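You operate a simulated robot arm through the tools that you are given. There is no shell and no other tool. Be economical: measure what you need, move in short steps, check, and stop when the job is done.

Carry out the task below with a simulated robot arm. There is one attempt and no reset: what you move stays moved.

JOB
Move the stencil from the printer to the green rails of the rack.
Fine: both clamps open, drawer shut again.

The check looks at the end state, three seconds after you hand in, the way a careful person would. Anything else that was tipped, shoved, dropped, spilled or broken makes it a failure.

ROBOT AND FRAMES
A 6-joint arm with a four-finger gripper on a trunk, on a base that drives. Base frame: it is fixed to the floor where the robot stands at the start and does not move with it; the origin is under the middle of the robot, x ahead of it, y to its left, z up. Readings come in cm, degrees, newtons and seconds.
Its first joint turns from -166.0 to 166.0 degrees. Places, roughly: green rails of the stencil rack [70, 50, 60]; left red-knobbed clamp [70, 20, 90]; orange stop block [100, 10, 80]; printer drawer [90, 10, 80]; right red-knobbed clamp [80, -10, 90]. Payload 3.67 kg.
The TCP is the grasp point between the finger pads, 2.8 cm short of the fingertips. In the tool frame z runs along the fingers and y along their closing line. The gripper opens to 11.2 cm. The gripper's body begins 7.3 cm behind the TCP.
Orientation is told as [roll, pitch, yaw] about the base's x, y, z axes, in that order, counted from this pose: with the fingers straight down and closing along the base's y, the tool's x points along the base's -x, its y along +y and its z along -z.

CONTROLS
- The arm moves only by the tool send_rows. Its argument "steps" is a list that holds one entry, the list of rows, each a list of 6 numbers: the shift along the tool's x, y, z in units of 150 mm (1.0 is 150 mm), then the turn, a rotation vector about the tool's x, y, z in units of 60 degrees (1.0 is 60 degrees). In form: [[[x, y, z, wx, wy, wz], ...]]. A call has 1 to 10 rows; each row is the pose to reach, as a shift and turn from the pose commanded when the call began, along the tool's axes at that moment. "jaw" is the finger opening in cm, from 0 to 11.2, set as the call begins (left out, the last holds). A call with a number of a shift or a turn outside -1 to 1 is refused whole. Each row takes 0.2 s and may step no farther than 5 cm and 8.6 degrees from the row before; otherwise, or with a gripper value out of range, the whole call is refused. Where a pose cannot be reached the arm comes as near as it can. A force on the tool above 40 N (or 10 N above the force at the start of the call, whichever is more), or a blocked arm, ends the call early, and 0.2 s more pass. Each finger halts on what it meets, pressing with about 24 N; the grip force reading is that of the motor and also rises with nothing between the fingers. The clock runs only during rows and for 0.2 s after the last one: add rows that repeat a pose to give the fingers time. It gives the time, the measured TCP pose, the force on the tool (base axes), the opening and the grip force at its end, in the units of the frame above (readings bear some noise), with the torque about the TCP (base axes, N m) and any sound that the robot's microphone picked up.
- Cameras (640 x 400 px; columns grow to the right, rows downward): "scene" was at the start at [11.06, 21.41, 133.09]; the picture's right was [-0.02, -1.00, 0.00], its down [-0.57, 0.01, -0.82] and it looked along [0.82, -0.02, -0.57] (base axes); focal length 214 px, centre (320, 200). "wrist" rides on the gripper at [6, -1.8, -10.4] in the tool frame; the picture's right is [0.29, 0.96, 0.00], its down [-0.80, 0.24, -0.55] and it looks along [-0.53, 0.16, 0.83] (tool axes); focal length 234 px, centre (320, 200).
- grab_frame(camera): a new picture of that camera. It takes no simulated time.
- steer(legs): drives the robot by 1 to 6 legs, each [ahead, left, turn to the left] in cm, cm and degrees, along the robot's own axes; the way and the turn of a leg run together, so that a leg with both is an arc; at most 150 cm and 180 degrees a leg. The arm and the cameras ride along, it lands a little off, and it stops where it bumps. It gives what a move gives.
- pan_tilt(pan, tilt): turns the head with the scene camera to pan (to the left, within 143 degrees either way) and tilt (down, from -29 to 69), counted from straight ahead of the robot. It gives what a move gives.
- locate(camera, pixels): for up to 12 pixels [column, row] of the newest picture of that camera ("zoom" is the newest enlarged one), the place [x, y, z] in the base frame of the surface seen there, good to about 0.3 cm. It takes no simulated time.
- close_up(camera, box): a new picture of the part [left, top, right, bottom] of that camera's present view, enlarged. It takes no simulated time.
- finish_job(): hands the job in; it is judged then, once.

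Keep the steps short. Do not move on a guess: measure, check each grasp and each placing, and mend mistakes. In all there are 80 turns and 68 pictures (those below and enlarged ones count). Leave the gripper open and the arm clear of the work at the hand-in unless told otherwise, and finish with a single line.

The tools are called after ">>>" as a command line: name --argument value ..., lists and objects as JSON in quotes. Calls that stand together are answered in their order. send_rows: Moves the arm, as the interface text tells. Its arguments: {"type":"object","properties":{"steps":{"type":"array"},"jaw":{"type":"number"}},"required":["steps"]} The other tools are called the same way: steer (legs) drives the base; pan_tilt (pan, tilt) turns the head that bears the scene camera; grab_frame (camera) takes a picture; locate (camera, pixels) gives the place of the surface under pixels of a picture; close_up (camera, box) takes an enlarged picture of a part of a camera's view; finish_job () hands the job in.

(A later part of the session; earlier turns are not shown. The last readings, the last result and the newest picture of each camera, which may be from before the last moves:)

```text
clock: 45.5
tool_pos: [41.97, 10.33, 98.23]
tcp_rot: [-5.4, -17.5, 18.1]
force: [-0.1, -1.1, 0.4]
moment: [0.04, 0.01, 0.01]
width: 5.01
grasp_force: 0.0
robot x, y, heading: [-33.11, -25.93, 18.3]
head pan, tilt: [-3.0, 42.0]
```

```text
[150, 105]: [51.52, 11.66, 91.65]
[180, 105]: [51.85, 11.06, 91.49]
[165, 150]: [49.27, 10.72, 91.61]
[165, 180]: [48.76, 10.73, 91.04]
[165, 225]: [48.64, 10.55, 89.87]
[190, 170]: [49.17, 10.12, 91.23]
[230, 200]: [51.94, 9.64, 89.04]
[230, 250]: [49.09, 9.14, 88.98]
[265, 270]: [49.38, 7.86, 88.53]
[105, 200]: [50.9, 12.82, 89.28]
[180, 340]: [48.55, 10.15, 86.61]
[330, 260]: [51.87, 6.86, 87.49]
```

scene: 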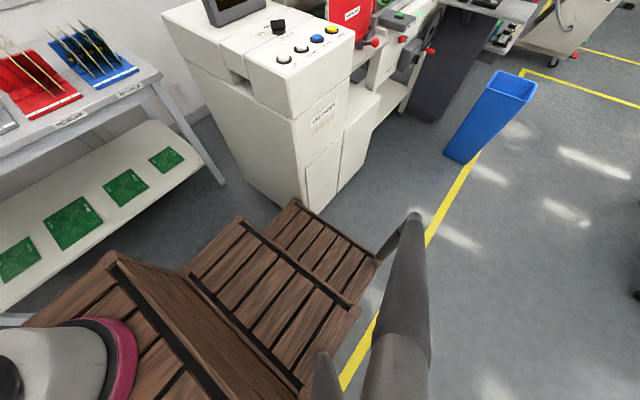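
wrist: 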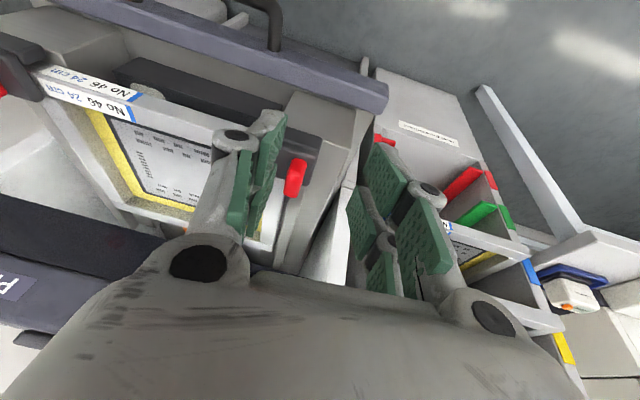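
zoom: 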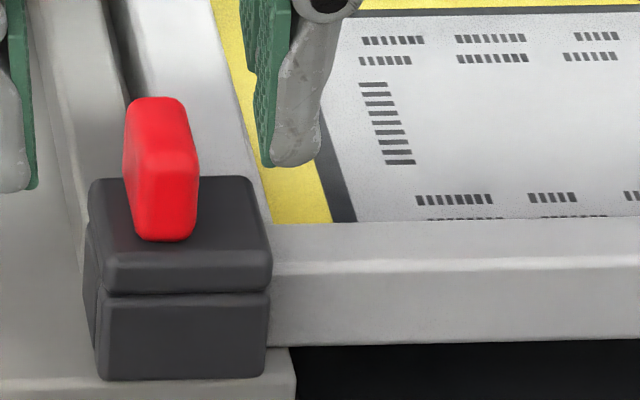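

Left fin: d 49.6–52.6, r 5.4, z 89–91.6; plate top at 89.0. I bring the tool upright right above the fin (TCP z 97), jaw 5.

>>> send_rows --steps '[[[-0.162, -0.037, 0.083, -0.03, 0.097, -0.006], [-0.323, -0.074, 0.165, -0.06, 0.195, -0.011], [-0.485, -0.111, 0.248, -0.09, 0.292, -0.017], [-0.485, -0.111, 0.248, -0.09, 0.292, -0.017]]]'

>>> close_up --camera "scene" --box '[325, 100, 385, 160]'

```text
clock: 46.5
tool_pos: [47.23, 9.3, 94.01]
tcp_rot: [-12.0, -6.2, 19.0]
force: [0.2, 0.7, 0.1]
moment: [-0.02, -0.01, 0.01]
width: 5.01
grasp_force: 0.1
out of reach, approached as far as the arm can: row 1, 2, 3, 4
robot x, y, heading: [-33.05, -25.77, 18.4]
head pan, tilt: [-3.0, 42.0]
```

```text
6.67 times, centred on (355, 130) of scene
```

zoom: 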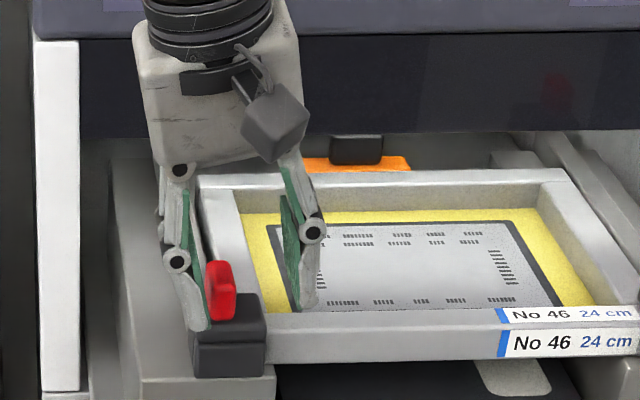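

That pose is just out of the arm's range from here (tool sits low and rolled). I raise and pull back the tool, then bring the base 12 cm closer.

>>> send_rows --steps '[[[0, 0, -0.2, 0, 0, 0], [0.1, 0, -0.4, 0, 0, 0], [0.35, 0, -0.5, 0, 0, 0], [0.6, 0, -0.5, 0, 0, 0], [0.8, 0, -0.5, 0, 0, 0], [0.8, 0, -0.5, 0, 0, 0]]]'

```text
clock: 47.9
tool_pos: [34.71, 6.59, 99.86]
tcp_rot: [-12.0, -6.2, 19.1]
force: [-0.2, 0.6, -0.2]
moment: [0.0, -0.04, 0.0]
width: 5.03
grasp_force: 0.0
robot x, y, heading: [-33.03, -25.69, 18.4]
head pan, tilt: [-3.0, 42.0]
```

I level the tool here (pure rotation).

>>> send_rows --steps '[[[0, 0, 0, -0.1, 0.05, 0], [0, 0, 0, -0.2, 0.103, 0.003], [0, 0, 0, -0.2, 0.103, 0.003]]]'

>>> grab_frame --camera "scene"

```text
clock: 48.7
tool_pos: [34.82, 6.58, 99.98]
tcp_rot: [-12.0, -6.1, 19.0]
force: [-0.3, 0.3, 0.4]
moment: [-0.01, 0.02, -0.02]
width: 4.99
grasp_force: 0.0
out of reach, approached as far as the arm can: row 1, 2, 3
robot x, y, heading: [-32.85, -25.79, 18.5]
head pan, tilt: [-3.0, 42.0]
```

```text
30 pictures are left
```

scene: 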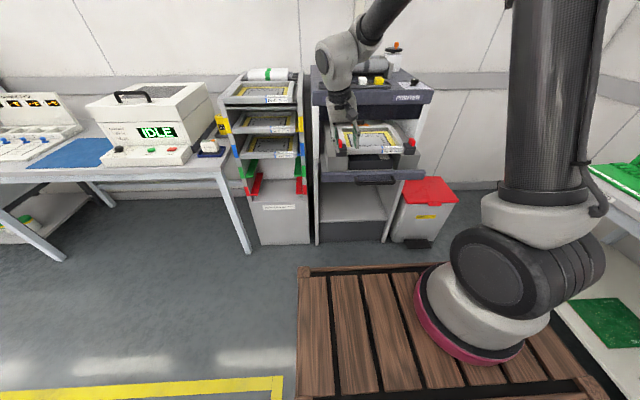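

A wrist joint limit blocks an upright tool in this arm posture; tilted poses were fine. I'll work the clamps with a 40° tilt instead, so I tilt to 40° now.

>>> send_rows --steps '[[[0, 0, 0, -0.04, -0.112, 0.013], [0, 0, 0, -0.08, -0.225, 0.026], [0, 0, 0, -0.12, -0.337, 0.039], [0, 0, 0, -0.16, -0.45, 0.052], [0, 0, 0, -0.2, -0.562, 0.065], [0, 0, 0, -0.2, -0.562, 0.065]]]'

```text
clock: 50.1
tool_pos: [34.65, 6.53, 99.92]
tcp_rot: [0.7, -40.1, 18.4]
force: [-0.1, 0.0, 0.2]
moment: [-0.03, 0.03, 0.0]
width: 4.99
grasp_force: 0.1
robot x, y, heading: [-32.81, -25.92, 18.4]
head pan, tilt: [-3.0, 42.0]
```

Tilt 40° reached. I approach the left fin along the finger direction: first 6 cm short of it, then in to TCP z 92.

>>> send_rows --steps '[[[-0.15, -0.016, 0.222, 0, 0, 0], [-0.3, -0.031, 0.443, 0, 0, 0], [-0.451, -0.047, 0.665, 0, 0, 0], [-0.451, -0.047, 0.665, 0, 0, 0]]]'

>>> grab_frame --camera "wrist"

```text
clock: 51.1
tool_pos: [45.62, 9.72, 96.6]
tcp_rot: [0.6, -40.0, 18.3]
force: [-0.6, 0.4, -0.4]
moment: [0.0, -0.01, -0.05]
width: 4.97
grasp_force: 0.0
robot x, y, heading: [-33.24, -25.67, 18.5]
head pan, tilt: [-3.0, 42.0]
```

```text
29 pictures are left
```

wrist: 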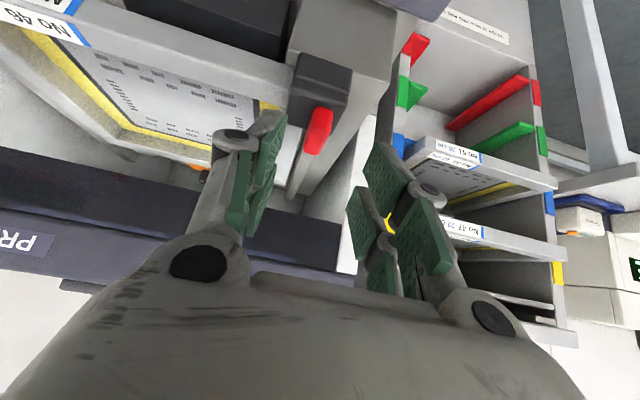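

The red fin sits centred between the fingers at (318,130). I advance 6 cm along the fingers, then close.

>>> send_rows --steps '[[[0, 0, 0.2, 0, 0, 0], [0, 0, 0.4, 0, 0, 0], [0, 0, 0.4, 0, 0, 0]]]'

>>> send_rows --steps '[[[0, 0, 0, 0, 0, 0], [0, 0, 0, 0, 0, 0], [0, 0, 0, 0, 0, 0]]]' --jaw 0

```text
clock: 52.1
tool_pos: [49.63, 10.89, 92.37]
tcp_rot: [0.9, -40.7, 18.4]
force: [2.0, -2.3, 9.8]
moment: [-0.39, -0.18, 0.17]
width: 5.31
grasp_force: 2.6
robot x, y, heading: [-32.92, -25.61, 18.4]
head pan, tilt: [-3.0, 42.0]
stopped in row 3: the force on the tool passed its limit at 41 N (the readings are from after the stop); the commanded pose is now the measured one
```

```text
clock: 52.9
tool_pos: [49.72, 11.15, 92.57]
tcp_rot: [1.0, -40.9, 18.2]
force: [3.3, -2.9, 36.4]
moment: [0.26, -0.57, -0.43]
width: 1.57
grasp_force: 45.5
robot x, y, heading: [-32.8, -25.78, 18.2]
head pan, tilt: [-3.0, 42.0]
```

Gripped the fin (1.57 cm), tips resting on the plate. I test: lift 1 cm and read forces.

>>> send_rows --steps '[[[-0.021, 0, -0.026, 0, 0, 0], [-0.043, 0, -0.051, 0, 0, 0], [-0.043, 0, -0.051, 0, 0, 0]]]'

>>> close_up --camera "scene" --box '[325, 100, 385, 160]'

```text
clock: 53.7
tool_pos: [49.53, 10.88, 92.87]
tcp_rot: [0.6, -40.1, 18.4]
force: [-0.7, -5.6, -31.7]
moment: [0.49, 0.68, -1.1]
width: 1.59
grasp_force: 44.9
robot x, y, heading: [-32.81, -25.98, 18.5]
head pan, tilt: [-3.0, 42.0]
```

```text
6.67 times, centred on (355, 130) of scene
```

zoom: 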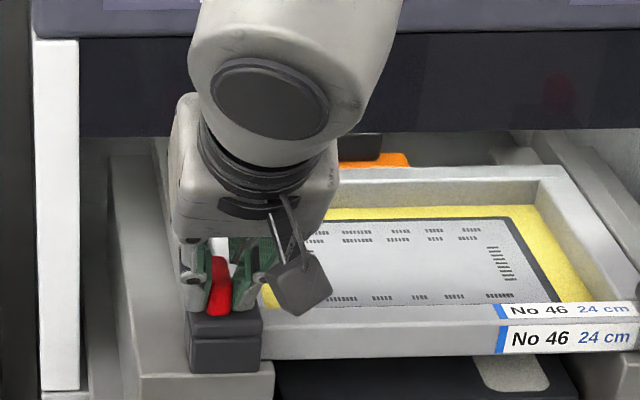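

Lifting is rigid (−32 N with only 0.3 cm). I go back down 0.7 cm and test turning it about the vertical, 8° clockwise from above.

>>> send_rows --steps '[[[0.03, 0, 0.036, 0, 0, 0], [0.03, 0, 0.036, 0.043, 0, 0.051], [0.03, 0, 0.036, 0.086, 0, 0.102], [0.03, 0, 0.036, 0.086, 0, 0.102]]]'

```text
clock: 54.7
tool_pos: [49.7, 11.11, 92.89]
tcp_rot: [1.0, -40.8, 10.2]
force: [4.4, -2.6, 30.6]
moment: [-0.49, -1.45, 1.2]
width: 1.86
grasp_force: 45.3
robot x, y, heading: [-32.87, -25.62, 18.5]
head pan, tilt: [-3.0, 42.0]
```

The jaw widened to 1.86 – pads twisting on a fixed fin, so it doesn't turn that way. I turn back, and test pulling sideways outward (left) by 1 cm.

>>> send_rows --steps '[[[-0.015, 0, -0.018, -0.086, 0, -0.102], [-0.015, 0, -0.018, -0.086, 0, -0.102], [-0.015, 0.035, -0.018, -0.086, 0, -0.102], [-0.015, 0.07, -0.018, -0.086, 0, -0.102], [-0.015, 0.07, -0.018, -0.086, 0, -0.102]]]'

>>> close_up --camera "scene" --box '[325, 100, 385, 160]'

```text
clock: 55.9
tool_pos: [49.37, 12.06, 92.96]
tcp_rot: [0.8, -40.6, 18.3]
force: [-2.2, -1.3, 22.1]
moment: [0.15, 0.67, -0.5]
width: 1.58
grasp_force: 45.2
robot x, y, heading: [-32.87, -26.0, 18.3]
head pan, tilt: [-3.0, 42.0]
```

```text
6.67 times, centred on (355, 130) of scene
```

zoom: 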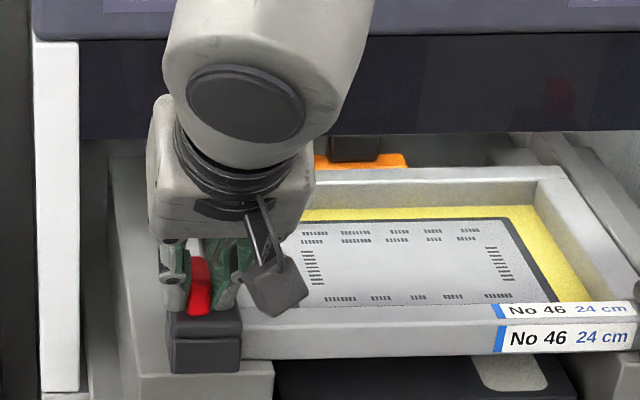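

The clamp slides outward with hardly any force. I keep sliding it left up to 3 cm more, until it stops.

>>> send_rows --steps '[[[-0.006, 0.04, -0.008, 0, 0, 0], [-0.006, 0.08, -0.008, 0, 0, 0], [-0.006, 0.12, -0.008, 0, 0, 0], [-0.006, 0.16, -0.008, 0, 0, 0], [-0.006, 0.2, -0.008, 0, 0, 0], [-0.006, 0.2, -0.008, 0, 0, 0]]]'

>>> close_up --camera "scene" --box '[315, 100, 375, 160]'

```text
clock: 57.0
tool_pos: [48.83, 13.81, 92.93]
tcp_rot: [0.0, -40.2, 18.3]
force: [3.6, -8.7, 0.8]
moment: [-0.07, 0.01, -0.19]
width: 1.58
grasp_force: 45.2
robot x, y, heading: [-32.7, -25.72, 18.4]
head pan, tilt: [-3.0, 42.0]
stopped in row 5: the force on the tool passed its limit at 46 N (the readings are from after the stop); the commanded pose is now the measured one
```

```text
6.67 times, centred on (345, 130) of scene
```

zoom: 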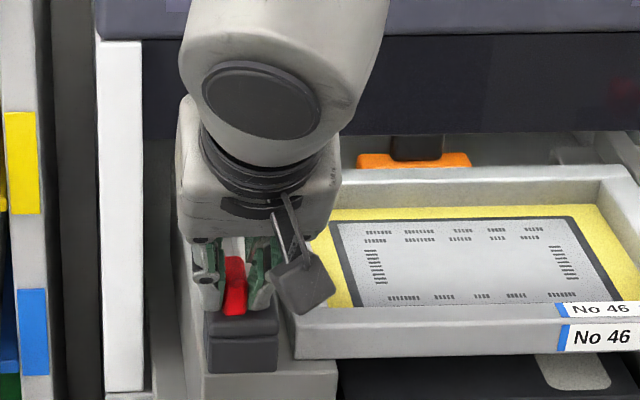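

The left clamp hit its open stop; the frame corner is free. I release, back out, and cross over toward the right clamp.

>>> send_rows --steps '[[[0, 0, 0, 0, 0, 0], [0, 0, -0.02, 0, 0, 0], [0, 0, -0.28, 0, 0, 0], [0, 0, -0.533, 0, 0, 0], [0, -0.3, -0.533, 0, 0, 0], [0, -0.6, -0.533, 0, 0, 0], [0, -0.9, -0.533, 0, 0, 0], [0, -0.9, -0.533, 0, 0, 0]]]' --jaw 4.6

>>> send_rows --steps '[[[0, -0.3, 0, 0, 0, 0], [0, -0.6, 0, 0, 0, 0], [0, -0.9, 0, 0, 0, 0], [0, -1.0, 0, 0, 0, 0], [0, -1.0, 0, 0, 0, 0]]]'

>>> grab_frame --camera "wrist"

```text
clock: 58.8
tool_pos: [48.31, -0.48, 99.17]
tcp_rot: [-0.2, -40.3, 18.4]
force: [0.3, 1.0, 0.5]
moment: [-0.01, -0.01, -0.04]
width: 4.62
grasp_force: 0.1
robot x, y, heading: [-32.6, -25.71, 18.5]
head pan, tilt: [-3.0, 42.0]
```

```text
clock: 60.0
tool_pos: [52.88, -14.65, 99.25]
tcp_rot: [0.3, -40.2, 17.9]
force: [-0.2, -0.7, -0.2]
moment: [0.0, 0.06, 0.04]
width: 4.62
grasp_force: 0.1
out of reach, approached as far as the arm can: row 1, 2, 3
robot x, y, heading: [-32.53, -26.08, 18.2]
head pan, tilt: [-3.0, 42.0]
```

```text
25 pictures are left
```

wrist: 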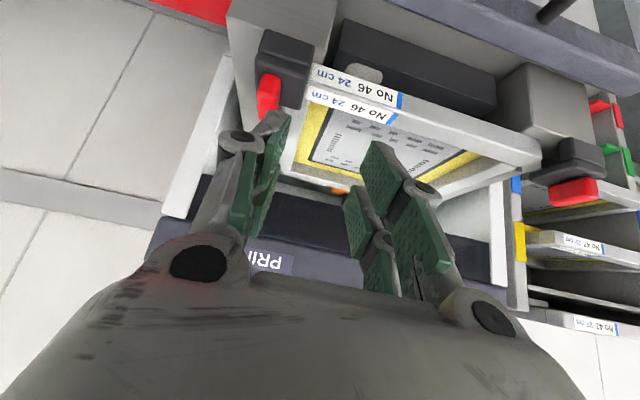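

TCP is now at r=30.5. I measure the right fin at (268,95) and some stencil points.

>>> locate --camera "wrist" --pixels '[[268, 95], [262, 112], [272, 80], [278, 100], [290, 60], [285, 45], [345, 80], [350, 100], [380, 95], [570, 190], [535, 155], [500, 165]]'

```text
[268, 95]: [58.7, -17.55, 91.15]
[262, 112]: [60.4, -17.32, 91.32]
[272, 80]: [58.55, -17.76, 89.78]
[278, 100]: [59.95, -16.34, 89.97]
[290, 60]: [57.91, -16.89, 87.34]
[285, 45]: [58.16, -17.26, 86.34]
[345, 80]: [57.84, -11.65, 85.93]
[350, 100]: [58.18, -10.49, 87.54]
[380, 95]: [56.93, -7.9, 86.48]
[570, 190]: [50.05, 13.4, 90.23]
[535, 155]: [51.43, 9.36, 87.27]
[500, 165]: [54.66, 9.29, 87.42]
```

Right fin centre ≈ d 51.3, r 34.9. I align with it and then advance along the fingers to z 92.8.

>>> send_rows --steps '[[[0.018, -0.293, 0.146, 0, 0, 0], [0.018, -0.293, 0.146, 0, 0, 0], [0.018, -0.293, 0.35, 0, 0, 0], [0.018, -0.293, 0.535, 0, 0, 0], [0.018, -0.293, 0.535, 0, 0, 0]]]'

>>> close_up --camera "scene" --box '[385, 100, 445, 160]'

```text
clock: 61.2
tool_pos: [58.93, -17.41, 92.75]
tcp_rot: [0.1, -40.2, 18.3]
force: [-0.7, 0.6, 0.2]
moment: [0.0, 0.02, 0.0]
width: 4.62
grasp_force: 0.1
robot x, y, heading: [-32.78, -25.94, 18.8]
head pan, tilt: [-3.0, 42.0]
```

```text
6.67 times, centred on (415, 130) of scene
```

zoom: 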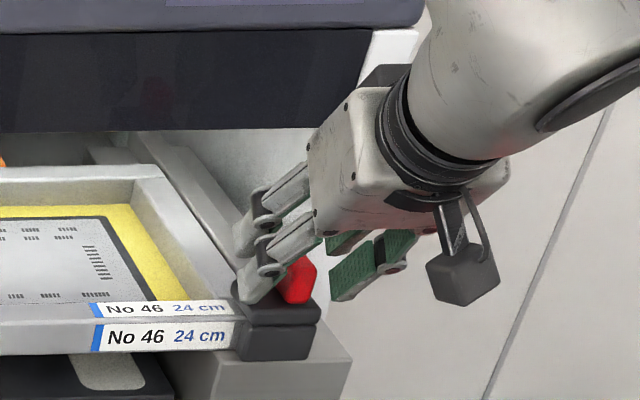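

The fin is between the fingers, no contact. I close and slide it right, outward, in small steps.

>>> send_rows --steps '[[[0, 0, 0, 0, 0, 0], [0, 0, 0, 0, 0, 0], [0, 0, 0, 0, 0, 0]]]' --jaw 0

>>> send_rows --steps '[[[0, -0.04, 0, 0, 0, 0], [0, -0.08, 0, 0, 0, 0], [0, -0.12, 0, 0, 0, 0], [0, -0.16, 0, 0, 0, 0], [0, -0.2, 0, 0, 0, 0], [0, -0.23, 0, 0, 0, 0], [0, -0.26, 0, 0, 0, 0]]]'

>>> close_up --camera "scene" --box '[385, 100, 445, 160]'

```text
clock: 62.0
tool_pos: [58.93, -17.64, 92.59]
tcp_rot: [0.0, -40.1, 18.2]
force: [6.8, -15.6, -4.1]
moment: [-0.11, -0.55, -0.5]
width: 1.6
grasp_force: 44.9
robot x, y, heading: [-32.99, -25.8, 18.2]
head pan, tilt: [-3.0, 42.0]
```

```text
clock: 63.6
tool_pos: [60.18, -20.61, 92.69]
tcp_rot: [0.4, -40.2, 18.4]
force: [-12.2, 31.6, 3.2]
moment: [1.32, 0.19, -0.12]
width: 1.57
grasp_force: 45.0
robot x, y, heading: [-32.72, -25.57, 18.3]
head pan, tilt: [-3.0, 42.0]
```

```text
6.67 times, centred on (415, 130) of scene
```

zoom: 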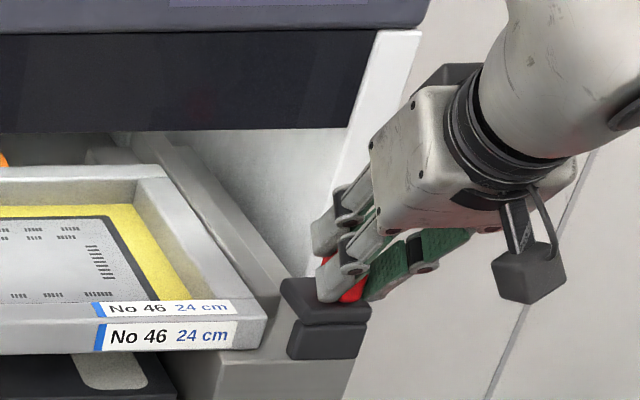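

Both clamps are now out at their stops and the stencil corners are free. I release, back out and move to the middle; then I turn the tool level, to grip the stencil's front bar from the front.

>>> send_rows --steps '[[[0, 0, 0, 0, 0, 0], [0, 0, -0.02, 0, 0, 0], [0, 0, -0.28, 0, 0, 0], [0, 0, -0.533, 0, 0, 0], [0.1, 0.25, -0.6, 0, 0, 0], [0.2, 0.5, -0.65, 0, 0, 0], [0.3, 0.75, -0.7, 0, 0, 0], [0.46, 1.0, -0.76, 0, 0, 0], [0.46, 1.0, -0.76, 0, 0, 0]]]' --jaw 4.6

>>> send_rows --steps '[[[0, 0.05, 0, 0, -0.139, 0], [0, 0.1, 0, 0, -0.278, 0], [0, 0.15, 0, 0, -0.417, 0], [0, 0.2, 0, 0, -0.555, 0], [0, 0.253, 0, 0, -0.694, 0], [0, 0.253, 0, 0, -0.833, 0], [0, 0.253, 0, 0, -0.833, 0]]]'

>>> send_rows --steps '[[[0, 0, 0, 0, 0, 0.125], [0, 0, 0, 0, 0, 0.25], [0, 0, 0, 0, 0, 0.375], [0, 0, 0, 0, 0, 0.5], [0, 0, 0, 0, 0, 0.625], [0, 0, 0, 0, 0, 0.75], [0, 0, 0, 0, 0, 0.75]]]'

>>> send_rows --steps '[[[0, 0, 0, 0, 0, 0.125], [0, 0, 0, 0, 0, 0.25], [0, 0, 0, 0, 0, 0.375], [0, 0, 0, 0, 0, 0.5], [0, 0, 0, 0, 0, 0.625], [0, 0, 0, 0, 0, 0.75], [0, 0, 0, 0, 0, 0.75]]]'

>>> grab_frame --camera "wrist"

```text
clock: 65.6
tool_pos: [43.37, -10.72, 97.0]
tcp_rot: [0.2, -40.4, 18.2]
force: [0.4, -0.2, -0.3]
moment: [0.02, 0.04, 0.02]
width: 4.6
grasp_force: 0.1
robot x, y, heading: [-32.97, -25.74, 18.3]
head pan, tilt: [-3.0, 42.0]
```

```text
clock: 67.2
tool_pos: [42.7, -6.8, 96.62]
tcp_rot: [165.2, -89.7, -146.9]
force: [-0.3, -0.3, -0.5]
moment: [-0.03, 0.01, 0.02]
width: 4.62
grasp_force: 0.0
out of reach, approached as far as the arm can: row 4, 5, 6, 7
robot x, y, heading: [-32.77, -25.82, 18.3]
head pan, tilt: [-3.0, 42.0]
```

```text
clock: 68.8
tool_pos: [42.9, -6.76, 96.63]
tcp_rot: [90.3, -44.9, -71.9]
force: [-1.0, 0.7, 0.1]
moment: [-0.03, -0.02, -0.01]
width: 4.63
grasp_force: 0.0
robot x, y, heading: [-32.78, -25.75, 18.1]
head pan, tilt: [-3.0, 42.0]
```

```text
clock: 70.4
tool_pos: [43.03, -6.82, 96.61]
tcp_rot: [90.2, 0.1, -71.7]
force: [1.0, 0.9, 0.5]
moment: [-0.02, -0.04, 0.01]
width: 4.59
grasp_force: 0.0
robot x, y, heading: [-32.85, -25.41, 18.4]
head pan, tilt: [-3.0, 42.0]
```

```text
22 pictures are left
```

wrist: 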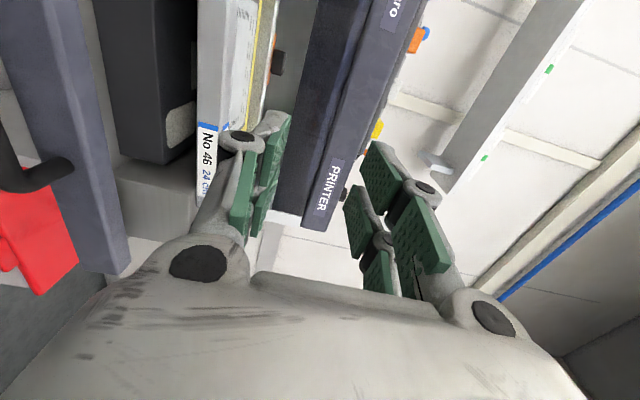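

The tool is level now, fingers closing vertically. I measure the stencil's front bar edges here, (197..225, 100), and what lies below it.

>>> locate --camera "wrist" --pixels '[[199, 110], [210, 110], [222, 110], [199, 50], [212, 50], [224, 50], [229, 50], [240, 60], [248, 50], [188, 60], [175, 120], [100, 100]]'

```text
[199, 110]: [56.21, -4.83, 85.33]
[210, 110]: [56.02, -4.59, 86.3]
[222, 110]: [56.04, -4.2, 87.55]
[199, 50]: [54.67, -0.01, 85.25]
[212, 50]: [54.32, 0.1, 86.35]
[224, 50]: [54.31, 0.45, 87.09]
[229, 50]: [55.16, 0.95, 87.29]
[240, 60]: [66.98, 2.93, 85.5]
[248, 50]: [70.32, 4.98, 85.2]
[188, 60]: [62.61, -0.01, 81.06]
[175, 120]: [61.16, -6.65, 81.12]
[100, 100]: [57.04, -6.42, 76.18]
```

Front bar: face d=51.6, z 85.1–87.5; 4 cm of free height below it. I go level with its middle (z 86.3) 3 cm in front of it, then check.

>>> send_rows --steps '[[[0.007, -0.229, 0.162, 0, 0, 0], [0.014, -0.458, 0.324, 0, 0, 0], [0.02, -0.687, 0.487, 0, 0, 0], [0.02, -0.687, 0.487, 0, 0, 0]]]' --jaw 5

>>> grab_frame --camera "wrist"

```text
clock: 71.4
tool_pos: [49.84, -4.25, 86.33]
tcp_rot: [90.2, 0.2, -71.6]
force: [0.3, 0.1, -0.7]
moment: [0.03, 0.01, 0.03]
width: 5.01
grasp_force: 0.1
robot x, y, heading: [-32.8, -25.83, 18.4]
head pan, tilt: [-3.0, 42.0]
```

```text
21 pictures are left
```

wrist: 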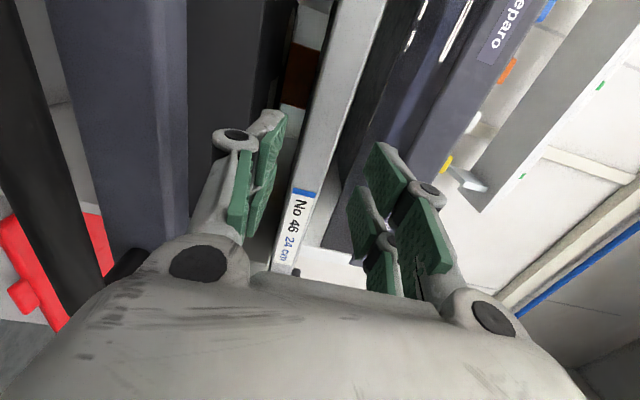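

The bar is centred between the fingers (label at (298,230)). I advance 6.9 cm and close.

>>> send_rows --steps '[[[0, 0, 0.15, 0, 0, 0], [0, 0, 0.3, 0, 0, 0], [0, 0, 0.46, 0, 0, 0], [0, 0, 0.46, 0, 0, 0]]]'

>>> send_rows --steps '[[[0, 0, 0, 0, 0, 0], [0, 0, 0, 0, 0, 0], [0, 0, 0, 0, 0, 0]]]' --jaw 0

```text
clock: 72.4
tool_pos: [56.24, -2.07, 86.41]
tcp_rot: [90.2, 0.1, -71.6]
force: [-0.2, 0.0, -0.4]
moment: [-0.01, -0.01, -0.04]
width: 5.0
grasp_force: 0.1
robot x, y, heading: [-32.7, -25.94, 18.5]
head pan, tilt: [-3.0, 42.0]
```

```text
clock: 73.2
tool_pos: [56.13, -2.13, 86.24]
tcp_rot: [90.2, 0.1, -71.7]
force: [0.7, 0.1, 0.5]
moment: [-0.18, 0.01, 0.01]
width: 2.45
grasp_force: 24.0
robot x, y, heading: [-32.71, -26.01, 18.2]
head pan, tilt: [-3.0, 42.0]
```

Gripped at 2.45 cm = bar thickness. I lift 1.5 cm to test weight and hold.

>>> send_rows --steps '[[[0, 0.033, 0, 0, 0, 0], [0, 0.067, 0, 0, 0, 0], [0, 0.1, 0, 0, 0, 0], [0, 0.1, 0, 0, 0, 0]]]'

>>> close_up --camera "scene" --box '[310, 70, 450, 170]'

```text
clock: 74.2
tool_pos: [56.34, -2.12, 87.66]
tcp_rot: [90.3, 0.1, -71.6]
force: [-0.2, -0.8, -4.3]
moment: [-0.09, 0.45, 0.05]
width: 2.44
grasp_force: 23.7
robot x, y, heading: [-32.84, -26.18, 18.5]
head pan, tilt: [-3.0, 42.0]
```

```text
4.00 times, centred on (380, 120) of scene
```

zoom: 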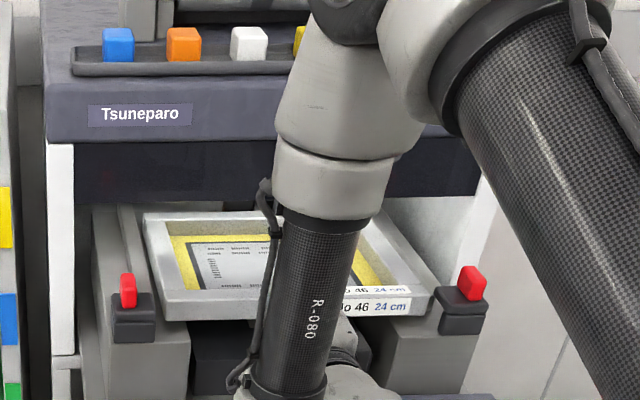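

It holds: 4.3 N weight. I measure the stencil's corners to check level and depth, and the rear stop/hood clearance.

>>> locate --camera "zoom" --pixels '[[150, 217], [240, 214], [166, 298], [225, 296], [428, 292], [418, 260], [160, 260], [120, 150], [300, 180], [115, 230]]'

```text
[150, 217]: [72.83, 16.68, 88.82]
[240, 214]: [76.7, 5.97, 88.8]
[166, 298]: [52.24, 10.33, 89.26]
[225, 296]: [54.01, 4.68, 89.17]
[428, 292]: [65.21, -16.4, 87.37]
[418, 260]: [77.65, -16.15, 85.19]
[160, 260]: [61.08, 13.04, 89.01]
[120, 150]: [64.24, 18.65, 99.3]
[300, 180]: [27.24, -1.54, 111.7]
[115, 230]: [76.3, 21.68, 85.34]
```

Level within 1°. I draw the stencil 14 cm straight out from under the hood.

>>> send_rows --steps '[[[0, 0, -0.13, 0, 0, 0], [0, 0, -0.26, 0, 0, 0], [0, 0, -0.4, 0, 0, 0], [0, 0, -0.53, 0, 0, 0], [0, 0, -0.66, 0, 0, 0], [0, 0, -0.8, 0, 0, 0], [0, 0, -0.933, 0, 0, 0], [0, 0, -0.933, 0, 0, 0]]]'

>>> send_rows --steps '[[[0, 0.13, 0, 0, 0, 0], [0, 0.26, 0, 0, 0, 0], [0, 0.4, 0, 0, 0, 0], [0, 0.53, 0, 0, 0, 0], [0, 0.53, 0, 0, 0, 0]]]'

>>> grab_frame --camera "scene"

```text
clock: 76.0
tool_pos: [43.0, -6.25, 87.92]
tcp_rot: [90.3, 0.1, -71.7]
force: [-0.4, -0.7, -4.3]
moment: [-0.13, 0.46, 0.0]
width: 2.41
grasp_force: 24.1
robot x, y, heading: [-32.73, -25.94, 18.6]
head pan, tilt: [-3.0, 42.0]
```

```text
clock: 77.2
tool_pos: [43.05, -6.4, 95.76]
tcp_rot: [90.2, 0.2, -71.7]
force: [0.0, -0.5, -4.1]
moment: [-0.12, 0.46, 0.0]
width: 2.44
grasp_force: 24.2
robot x, y, heading: [-32.66, -26.04, 18.2]
head pan, tilt: [-3.0, 42.0]
```

```text
19 pictures are left
```

scene: 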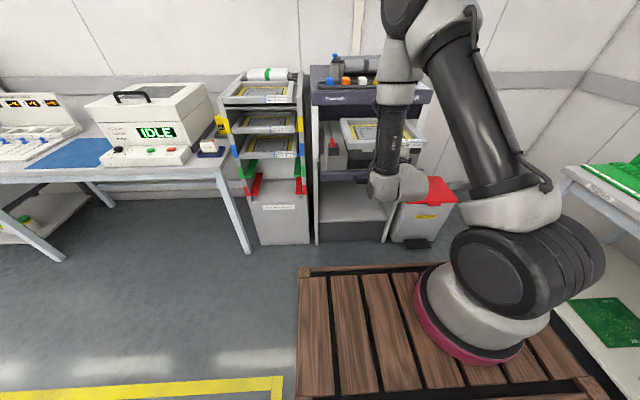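

Stencil is clear and held (4.1 N). I drive left 47.4 cm, backing off 8 cm on the way so it clears the rack's fronts.

>>> steer --legs '[[0, 12, 0], [-8, 35.4, 0]]'

>>> pan_tilt --pan -3 --tilt 35

>>> grab_frame --camera "scene"

```text
clock: 80.3
tool_pos: [21.1, 34.27, 95.72]
tcp_rot: [90.3, 0.1, -72.3]
force: [-0.6, 0.7, -4.3]
moment: [-0.11, 0.46, 0.02]
width: 2.45
grasp_force: 23.8
robot x, y, heading: [-54.81, 15.62, 17.7]
head pan, tilt: [-3.0, 42.0]
```

```text
clock: 81.0
tool_pos: [21.18, 34.41, 95.74]
tcp_rot: [90.2, 0.1, -72.3]
force: [0.2, 0.5, -4.8]
moment: [-0.11, 0.45, -0.01]
width: 2.45
grasp_force: 24.0
robot x, y, heading: [-54.8, 15.22, 17.8]
head pan, tilt: [-3.0, 35.0]
```

```text
18 pictures are left
```

scene: 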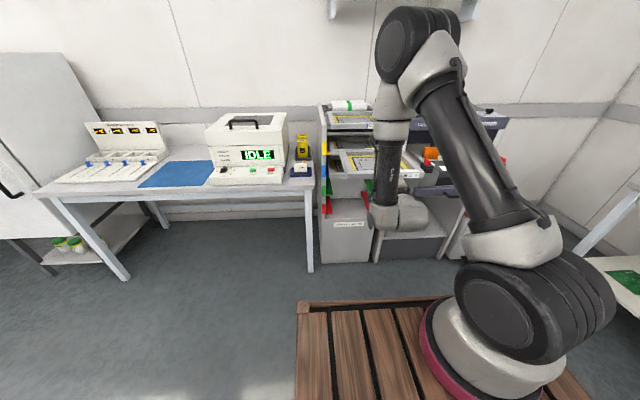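

TCP at d=30.9, r=−26.0; rack centre is near −27.65. I enlarge the rack's lower part to measure the green rails precisely.

>>> close_up --camera "scene" --box '[310, 130, 400, 220]'

```text
4.44 times, centred on (355, 175) of scene
```

zoom: 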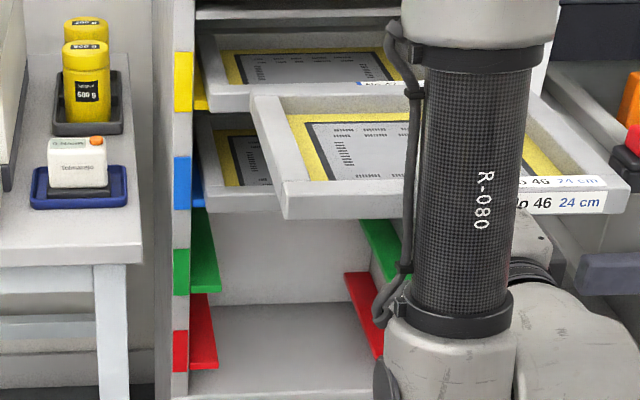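

>>> locate --camera "zoom" --pixels '[[200, 225], [205, 260], [215, 287], [198, 287], [182, 270], [372, 232], [390, 255], [397, 275], [383, 262], [200, 185], [230, 190], [182, 185]]'

>>> locate --camera "zoom" --pixels '[[215, 108], [300, 98], [215, 100], [285, 208], [275, 180], [400, 207], [300, 260], [250, 370], [215, 362], [192, 362], [260, 110], [420, 100]]'

```text
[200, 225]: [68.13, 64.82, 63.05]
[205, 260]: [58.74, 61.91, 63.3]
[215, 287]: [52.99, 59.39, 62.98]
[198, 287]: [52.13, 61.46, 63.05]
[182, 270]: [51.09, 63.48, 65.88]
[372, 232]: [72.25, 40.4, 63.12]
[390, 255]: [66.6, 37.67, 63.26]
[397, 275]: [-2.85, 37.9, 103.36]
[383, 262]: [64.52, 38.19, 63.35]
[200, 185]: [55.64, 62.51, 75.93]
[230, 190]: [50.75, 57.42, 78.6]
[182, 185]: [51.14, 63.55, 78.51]
```

```text
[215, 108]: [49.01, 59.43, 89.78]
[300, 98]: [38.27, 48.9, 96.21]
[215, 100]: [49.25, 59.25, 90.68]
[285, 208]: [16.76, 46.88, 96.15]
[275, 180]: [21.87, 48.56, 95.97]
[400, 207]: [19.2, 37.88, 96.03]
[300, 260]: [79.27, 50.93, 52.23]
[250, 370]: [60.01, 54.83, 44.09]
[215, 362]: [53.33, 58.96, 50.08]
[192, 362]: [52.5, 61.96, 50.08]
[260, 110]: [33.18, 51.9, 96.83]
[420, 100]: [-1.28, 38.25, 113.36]
```

I locate the carried stencil's two front corners, (285,212) and (622,190), to know its centre.

>>> locate --camera "zoom" --pixels '[[288, 190], [288, 212], [628, 192], [626, 182], [612, 206], [256, 96], [330, 210]]'

```text
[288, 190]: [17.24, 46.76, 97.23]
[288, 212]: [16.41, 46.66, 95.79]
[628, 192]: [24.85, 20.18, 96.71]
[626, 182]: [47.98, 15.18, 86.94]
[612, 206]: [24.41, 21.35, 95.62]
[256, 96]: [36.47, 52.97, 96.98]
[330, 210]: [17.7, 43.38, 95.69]
```

The carried stencil's centre is r≈−25.45 (0.65 right of the TCP); rails' centre is −28.0. I shift left 2.5 cm and lower 15 cm, then 14.7 cm more to z≈66 (still 12 cm away from the rack).

>>> send_rows --steps '[[[0.033, -0.2, 0, 0, 0, 0], [0.067, -0.4, 0, 0, 0, 0], [0.1, -0.6, 0, 0, 0, 0], [0.133, -0.8, 0, 0, 0, 0], [0.167, -1.0, 0, 0, 0, 0], [0.167, -1.0, 0, 0, 0, 0]]]'

>>> send_rows --steps '[[[0, -0.2, 0, 0, 0, 0], [0, -0.4, 0, 0, 0, 0], [0, -0.6, 0, 0, 0, 0], [0, -0.8, 0, 0, 0, 0], [0, -0.98, 0, 0, 0, 0], [0, -0.98, 0, 0, 0, 0]]]'

>>> grab_frame --camera "scene"

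```text
clock: 82.4
tool_pos: [20.25, 36.55, 80.58]
tcp_rot: [90.1, 0.2, -72.3]
force: [-0.2, 0.2, -3.1]
moment: [-0.14, 0.47, 0.05]
width: 2.47
grasp_force: 24.2
robot x, y, heading: [-54.93, 15.78, 17.7]
head pan, tilt: [-3.0, 35.0]
```

```text
clock: 83.8
tool_pos: [20.36, 36.76, 66.1]
tcp_rot: [90.3, 0.1, -72.3]
force: [1.0, -0.3, -4.2]
moment: [-0.11, 0.47, -0.01]
width: 2.42
grasp_force: 24.4
robot x, y, heading: [-55.12, 15.83, 17.8]
head pan, tilt: [-3.0, 35.0]
```

```text
16 pictures are left
```

scene: 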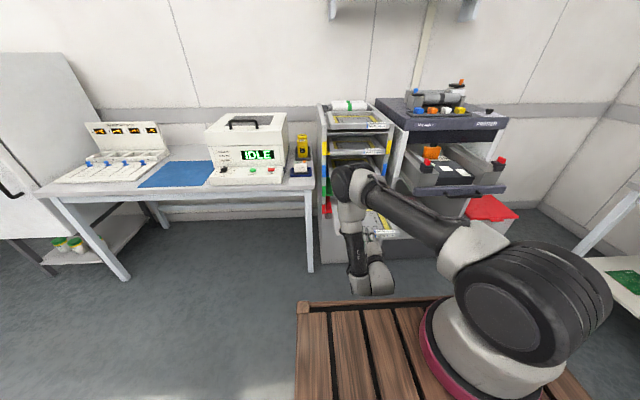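

TCP is at d=30.7, stencil centre r≈−27.97, z 66.1. I drive 12 cm ahead so the stencil's rear edge arrives just before the rack, then check.

>>> steer --legs '[[12, 0, 0]]'

>>> close_up --camera "scene" --box '[305, 140, 415, 290]'

```text
clock: 85.0
tool_pos: [31.76, 40.32, 66.15]
tcp_rot: [90.3, 0.1, -72.3]
force: [0.5, -0.2, -3.7]
moment: [-0.11, 0.45, 0.01]
width: 2.45
grasp_force: 24.0
robot x, y, heading: [-43.78, 19.7, 17.8]
head pan, tilt: [-3.0, 35.0]
```

```text
2.67 times, centred on (360, 215) of scene
```

zoom: 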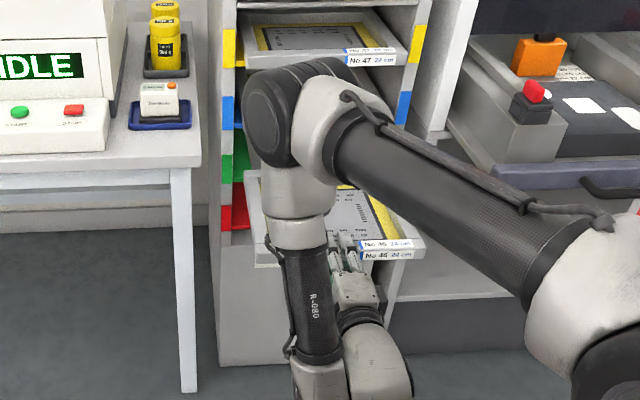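

>>> locate --camera "zoom" --pixels '[[260, 258], [258, 245], [418, 254], [420, 245], [252, 190], [247, 175], [228, 165], [240, 150], [413, 130], [404, 110]]'

```text
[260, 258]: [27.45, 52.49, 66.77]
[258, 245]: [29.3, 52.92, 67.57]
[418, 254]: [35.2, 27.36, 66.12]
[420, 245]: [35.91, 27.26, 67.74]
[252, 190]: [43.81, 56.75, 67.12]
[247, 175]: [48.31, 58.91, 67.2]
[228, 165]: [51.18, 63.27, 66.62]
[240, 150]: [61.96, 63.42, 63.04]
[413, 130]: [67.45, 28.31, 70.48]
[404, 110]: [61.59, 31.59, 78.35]
```

Edges: left −41.5, right −14.8, centre −28.1 on the rails' centre; bottom 1.5 cm above the rails. I drive in 12 cm more.

>>> steer --legs '[[12, 0, 0]]'

```text
clock: 86.3
tool_pos: [43.1, 44.17, 66.06]
tcp_rot: [90.3, 0.1, -72.1]
force: [-0.3, 0.6, -4.9]
moment: [-0.11, 0.45, -0.03]
width: 2.43
grasp_force: 24.1
robot x, y, heading: [-32.57, 23.34, 17.9]
head pan, tilt: [-3.0, 35.0]
```

r=−28.7, no contact forces. The remaining 11.3 cm I push in with the arm, slowly.

>>> send_rows --steps '[[[0, 0, 0.15, 0, 0, 0], [0, 0, 0.3, 0, 0, 0], [0, 0, 0.45, 0, 0, 0], [0, 0, 0.6, 0, 0, 0], [0, 0, 0.753, 0, 0, 0], [0, 0, 0.753, 0, 0, 0]]]'

>>> close_up --camera "scene" --box '[300, 150, 440, 290]'

```text
clock: 87.7
tool_pos: [54.13, 47.63, 66.02]
tcp_rot: [90.0, 0.0, -72.3]
force: [0.3, 0.2, -3.8]
moment: [-0.09, 0.44, 0.01]
width: 2.46
grasp_force: 23.8
robot x, y, heading: [-32.25, 22.92, 17.9]
head pan, tilt: [-3.0, 35.0]
```

```text
2.86 times, centred on (370, 220) of scene
```

zoom: 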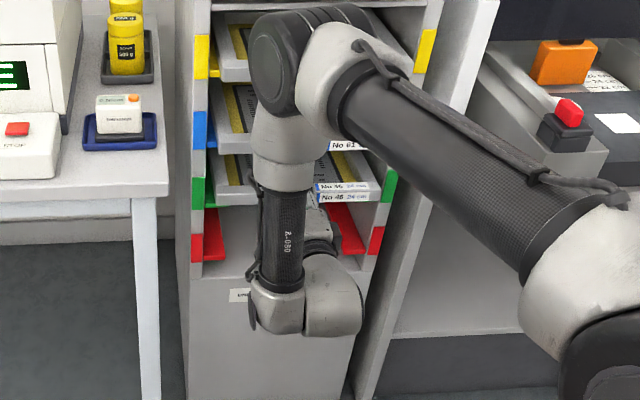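

Stencil front is at d≈65, level with the others. I lower it 1.6 cm onto the green rails, watching force.

>>> send_rows --steps '[[[0, -0.03, 0, 0, 0, 0], [0, -0.06, 0, 0, 0, 0], [0, -0.085, 0, 0, 0, 0], [0, -0.107, 0, 0, 0, 0], [0, -0.107, 0, 0, 0, 0]]]'

```text
clock: 88.9
tool_pos: [53.92, 47.63, 64.54]
tcp_rot: [90.2, 0.1, -72.2]
force: [0.1, -1.2, -0.5]
moment: [-0.05, -0.27, -0.25]
width: 2.42
grasp_force: 24.2
robot x, y, heading: [-32.04, 22.79, 17.9]
head pan, tilt: [-3.0, 35.0]
```

The rails carry it now (−0.5 N). I open to 5 cm and withdraw straight back 14 cm.

>>> send_rows --steps '[[[0, 0, 0, 0, 0, 0], [0, 0, 0, 0, 0, 0], [0, 0, -0.2, 0, 0, 0], [0, 0, -0.45, 0, 0, 0], [0, 0, -0.7, 0, 0, 0], [0, 0, -0.95, 0, 0, 0], [0, 0, -0.95, 0, 0, 0]]]' --jaw 5

>>> steer --legs '[[-24, 0, 0]]'

>>> close_up --camera "scene" --box '[290, 80, 430, 280]'

```text
clock: 90.5
tool_pos: [40.3, 43.07, 64.62]
tcp_rot: [90.1, 0.0, -72.2]
force: [-0.5, -1.7, -0.8]
moment: [0.0, 0.01, -0.02]
width: 5.0
grasp_force: 0.1
robot x, y, heading: [-31.95, 22.79, 17.8]
head pan, tilt: [-3.0, 35.0]
```

```text
clock: 92.2
tool_pos: [17.7, 35.96, 64.48]
tcp_rot: [90.2, 0.0, -72.2]
force: [-0.9, 0.5, 0.5]
moment: [0.02, -0.01, -0.01]
width: 5.0
grasp_force: 0.1
robot x, y, heading: [-54.45, 15.74, 17.7]
head pan, tilt: [-3.0, 35.0]
```

```text
2.00 times, centred on (360, 180) of scene
```

zoom: 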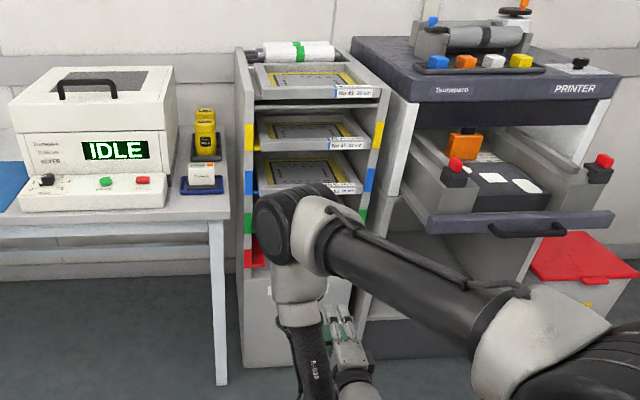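

Clear of the rack. I raise the level tool to z≈84.5 and drive across to in front of the drawer handle (staying ahead of the machine behind).

>>> send_rows --steps '[[[0, 0.25, 0, 0, 0, 0], [0, 0.5, 0, 0, 0, 0], [0, 0.75, 0, 0, 0, 0], [0, 1.0, 0, 0, 0, 0], [0, 1.0, 0, 0, 0, 0]]]'

>>> send_rows --steps '[[[0, 0.2, 0, 0, 0, 0], [0, 0.35, 0, 0, 0, 0], [0, 0.35, 0, 0, 0, 0]]]'

>>> steer --legs '[[4, 0, 0.6], [4.5, -45.6, 0]]'

>>> grab_frame --camera "scene"

```text
clock: 93.4
tool_pos: [17.82, 35.88, 79.74]
tcp_rot: [90.1, 0.0, -72.3]
force: [-0.3, 0.0, 0.1]
moment: [0.02, 0.01, 0.06]
width: 4.99
grasp_force: 0.0
robot x, y, heading: [-54.59, 15.57, 17.6]
head pan, tilt: [-3.0, 35.0]
```

```text
clock: 94.2
tool_pos: [17.77, 35.83, 84.84]
tcp_rot: [90.2, 0.1, -72.2]
force: [0.8, -0.1, 0.1]
moment: [0.0, 0.03, 0.01]
width: 5.02
grasp_force: 0.0
robot x, y, heading: [-54.62, 15.47, 18.0]
head pan, tilt: [-3.0, 35.0]
```

```text
clock: 97.5
tool_pos: [39.92, -3.95, 84.85]
tcp_rot: [90.2, 0.1, -72.0]
force: [-0.2, 0.3, 0.0]
moment: [0.04, 0.02, -0.02]
width: 4.96
grasp_force: 0.0
robot x, y, heading: [-32.23, -24.47, 18.3]
head pan, tilt: [-3.0, 35.0]
```

```text
12 pictures are left
```

scene: 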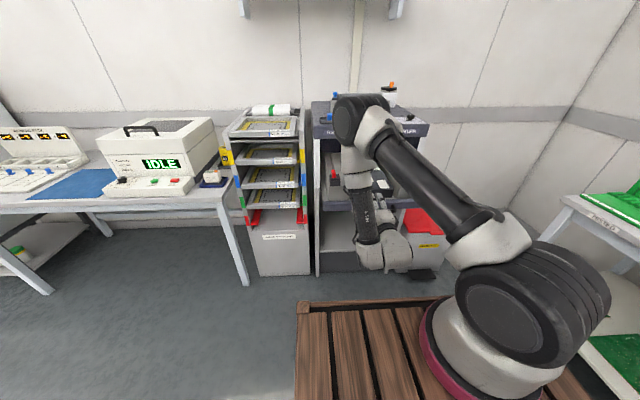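

The stencil is visible in the green row. I enlarge to verify its seating, then continue with the drawer.

>>> close_up --camera "scene" --box '[220, 130, 320, 240]'

>>> locate --camera "zoom" --pixels '[[200, 200], [310, 195], [215, 265], [315, 265], [275, 262], [200, 280], [320, 272], [275, 200], [275, 130]]'

>>> grab_frame --camera "wrist"

```text
3.64 times, centred on (270, 185) of scene
```

zoom: 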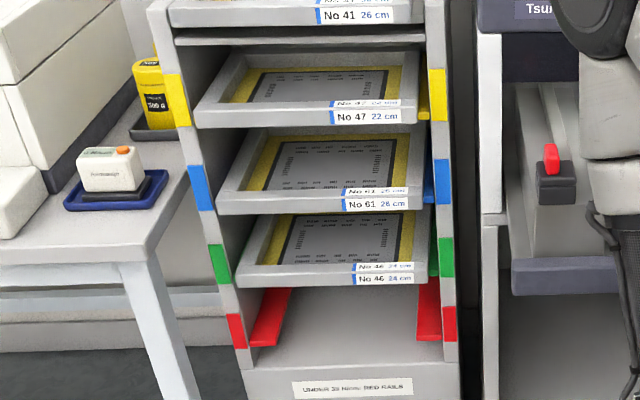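

```text
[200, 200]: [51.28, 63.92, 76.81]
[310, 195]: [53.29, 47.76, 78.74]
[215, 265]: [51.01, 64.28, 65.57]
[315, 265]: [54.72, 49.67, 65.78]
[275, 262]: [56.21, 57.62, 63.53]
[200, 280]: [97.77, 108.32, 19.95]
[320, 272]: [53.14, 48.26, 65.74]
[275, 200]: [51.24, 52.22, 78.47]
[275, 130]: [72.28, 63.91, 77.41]
```

```text
10 pictures are left
```

wrist: 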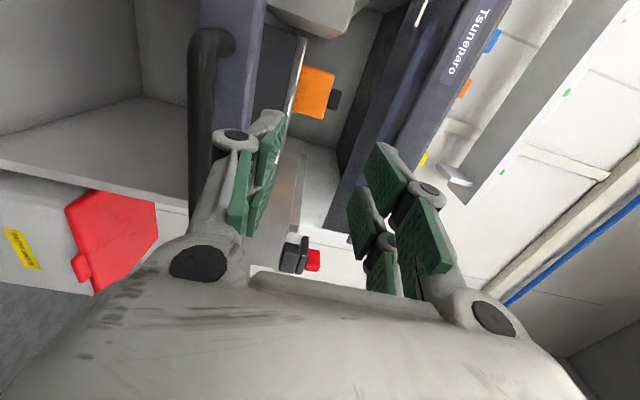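

The stencil sits properly in the green row, flush with the others. Now the handle: locating the bar at (200,60..170) in the wrist view.

>>> locate --camera "wrist" --pixels '[[200, 80], [202, 120], [202, 160], [210, 120], [194, 120]]'

```text
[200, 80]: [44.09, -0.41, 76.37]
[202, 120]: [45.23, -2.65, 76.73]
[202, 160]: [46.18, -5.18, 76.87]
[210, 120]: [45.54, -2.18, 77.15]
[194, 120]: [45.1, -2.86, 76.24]
```

Bar centre: d≈42.7, z 76.7. I lower 8.1 cm in front of it, go forward 5.9 cm, then grip.

>>> send_rows --steps '[[[0, -0.18, 0, 0, 0, 0], [0, -0.36, 0, 0, 0, 0], [0, -0.54, 0, 0, 0, 0], [0, -0.54, 0, 0, 0, 0], [0, -0.54, 0.2, 0, 0, 0], [0, -0.54, 0.393, 0, 0, 0], [0, -0.54, 0.393, 0, 0, 0]]]' --jaw 4.4

>>> send_rows --steps '[[[0, 0, 0, 0, 0, 0], [0, 0, 0, 0, 0, 0], [0, 0, 0, 0, 0, 0]]]' --jaw 0

```text
clock: 99.0
tool_pos: [45.56, -2.09, 76.77]
tcp_rot: [90.3, 0.1, -71.9]
force: [0.1, -1.0, 0.8]
moment: [0.0, 0.0, 0.0]
width: 4.41
grasp_force: 0.1
robot x, y, heading: [-32.41, -24.91, 18.0]
head pan, tilt: [-3.0, 35.0]
```

```text
clock: 99.8
tool_pos: [45.46, -2.16, 76.5]
tcp_rot: [90.0, 0.1, -71.9]
force: [-2.7, 1.8, -24.9]
moment: [-0.16, 0.04, 0.4]
width: 1.49
grasp_force: 45.2
robot x, y, heading: [-32.43, -24.34, 18.3]
head pan, tilt: [-3.0, 35.0]
```

Gripped (1.49 cm). I push the drawer in 10 cm, easing down 0.25 cm.

>>> send_rows --steps '[[[0, -0.017, 0, 0, 0, 0], [0, -0.017, 0.133, 0, 0, 0], [0, -0.017, 0.267, 0, 0, 0], [0, -0.017, 0.4, 0, 0, 0], [0, -0.017, 0.533, 0, 0, 0], [0, -0.017, 0.667, 0, 0, 0], [0, -0.017, 0.667, 0, 0, 0]]]'

```text
clock: 101.5
tool_pos: [55.3, 0.93, 76.52]
tcp_rot: [90.4, 0.1, -71.8]
force: [-0.5, 9.3, 6.4]
moment: [-0.18, -0.11, 0.07]
width: 1.48
grasp_force: 45.1
robot x, y, heading: [-32.36, -24.54, 17.9]
head pan, tilt: [-3.0, 35.0]
```

8.6 cm remain; the arm is nearly stretched, so I drive the base 7.5 cm ahead while holding the handle.

>>> steer --legs '[[7.5, 0, 0]]'

```text
clock: 102.5
tool_pos: [62.34, 3.45, 76.56]
tcp_rot: [90.2, 0.1, -71.9]
force: [0.2, 1.1, 13.0]
moment: [-0.19, -0.07, 0.46]
width: 1.49
grasp_force: 45.3
robot x, y, heading: [-24.77, -22.52, 18.2]
head pan, tilt: [-3.0, 35.0]
```

d=60.2. I finish with the arm, small steps until it resists.

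>>> send_rows --steps '[[[0, 0, 0.025, 0, 0, 0], [0, 0, 0.05, 0, 0, 0], [0, 0, 0.075, 0, 0, 0], [0, 0, 0.1, 0, 0, 0], [0, 0, 0.125, 0, 0, 0], [0, 0, 0.125, 0, 0, 0]]]'

```text
clock: 103.7
tool_pos: [63.64, 3.69, 76.57]
tcp_rot: [90.2, 0.0, -72.0]
force: [-15.9, -4.7, 12.7]
moment: [-0.05, -0.14, 0.46]
width: 1.45
grasp_force: 44.5
robot x, y, heading: [-24.97, -22.25, 18.2]
head pan, tilt: [-3.0, 35.0]
stopped in row 5: the force on the tool passed its limit at 44 N (the readings are from after the stop); the commanded pose is now the measured one
```

It stopped hard at d=61.55 – the original closed position. I release and withdraw, then back the base off a little.

>>> send_rows --steps '[[[0, 0, 0, 0, 0, 0], [0, 0, 0, 0, 0, 0], [0, 0, -0.2, 0, 0, 0], [0, 0, -0.4, 0, 0, 0], [0, 0, -0.6, 0, 0, 0], [0, 0, -0.6, 0, 0, 0]]]' --jaw 4.6

>>> steer --legs '[[-8, 12, 0]]'

>>> pan_tilt --pan -14 --tilt 35

>>> grab_frame --camera "scene"

```text
clock: 105.1
tool_pos: [55.22, 0.89, 76.06]
tcp_rot: [90.0, -0.1, -71.9]
force: [0.3, -0.3, 0.5]
moment: [-0.04, 0.02, -0.02]
width: 4.59
grasp_force: 0.0
robot x, y, heading: [-25.26, -22.09, 18.4]
head pan, tilt: [-3.0, 35.0]
```

```text
clock: 106.4
tool_pos: [43.67, 9.85, 76.33]
tcp_rot: [90.1, 0.1, -71.7]
force: [0.4, -0.1, 0.2]
moment: [-0.01, 0.02, -0.02]
width: 4.63
grasp_force: 0.1
robot x, y, heading: [-36.84, -13.9, 18.3]
head pan, tilt: [-3.0, 35.0]
```

```text
clock: 107.1
tool_pos: [43.71, 9.78, 76.22]
tcp_rot: [90.1, 0.0, -71.8]
force: [0.3, 0.7, -0.1]
moment: [0.0, -0.03, 0.0]
width: 4.6
grasp_force: 0.1
robot x, y, heading: [-36.61, -13.22, 18.2]
head pan, tilt: [-14.0, 35.0]
```

```text
9 pictures are left
```

scene: 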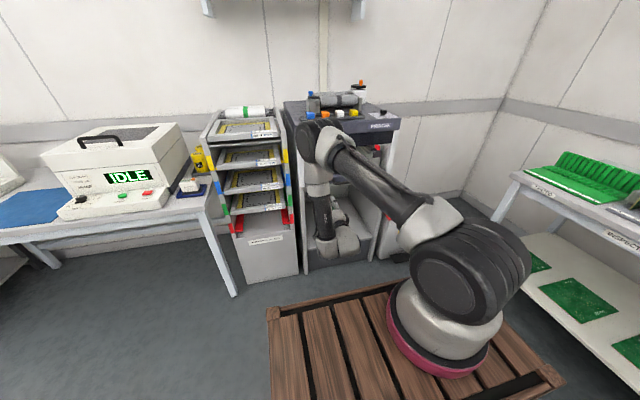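

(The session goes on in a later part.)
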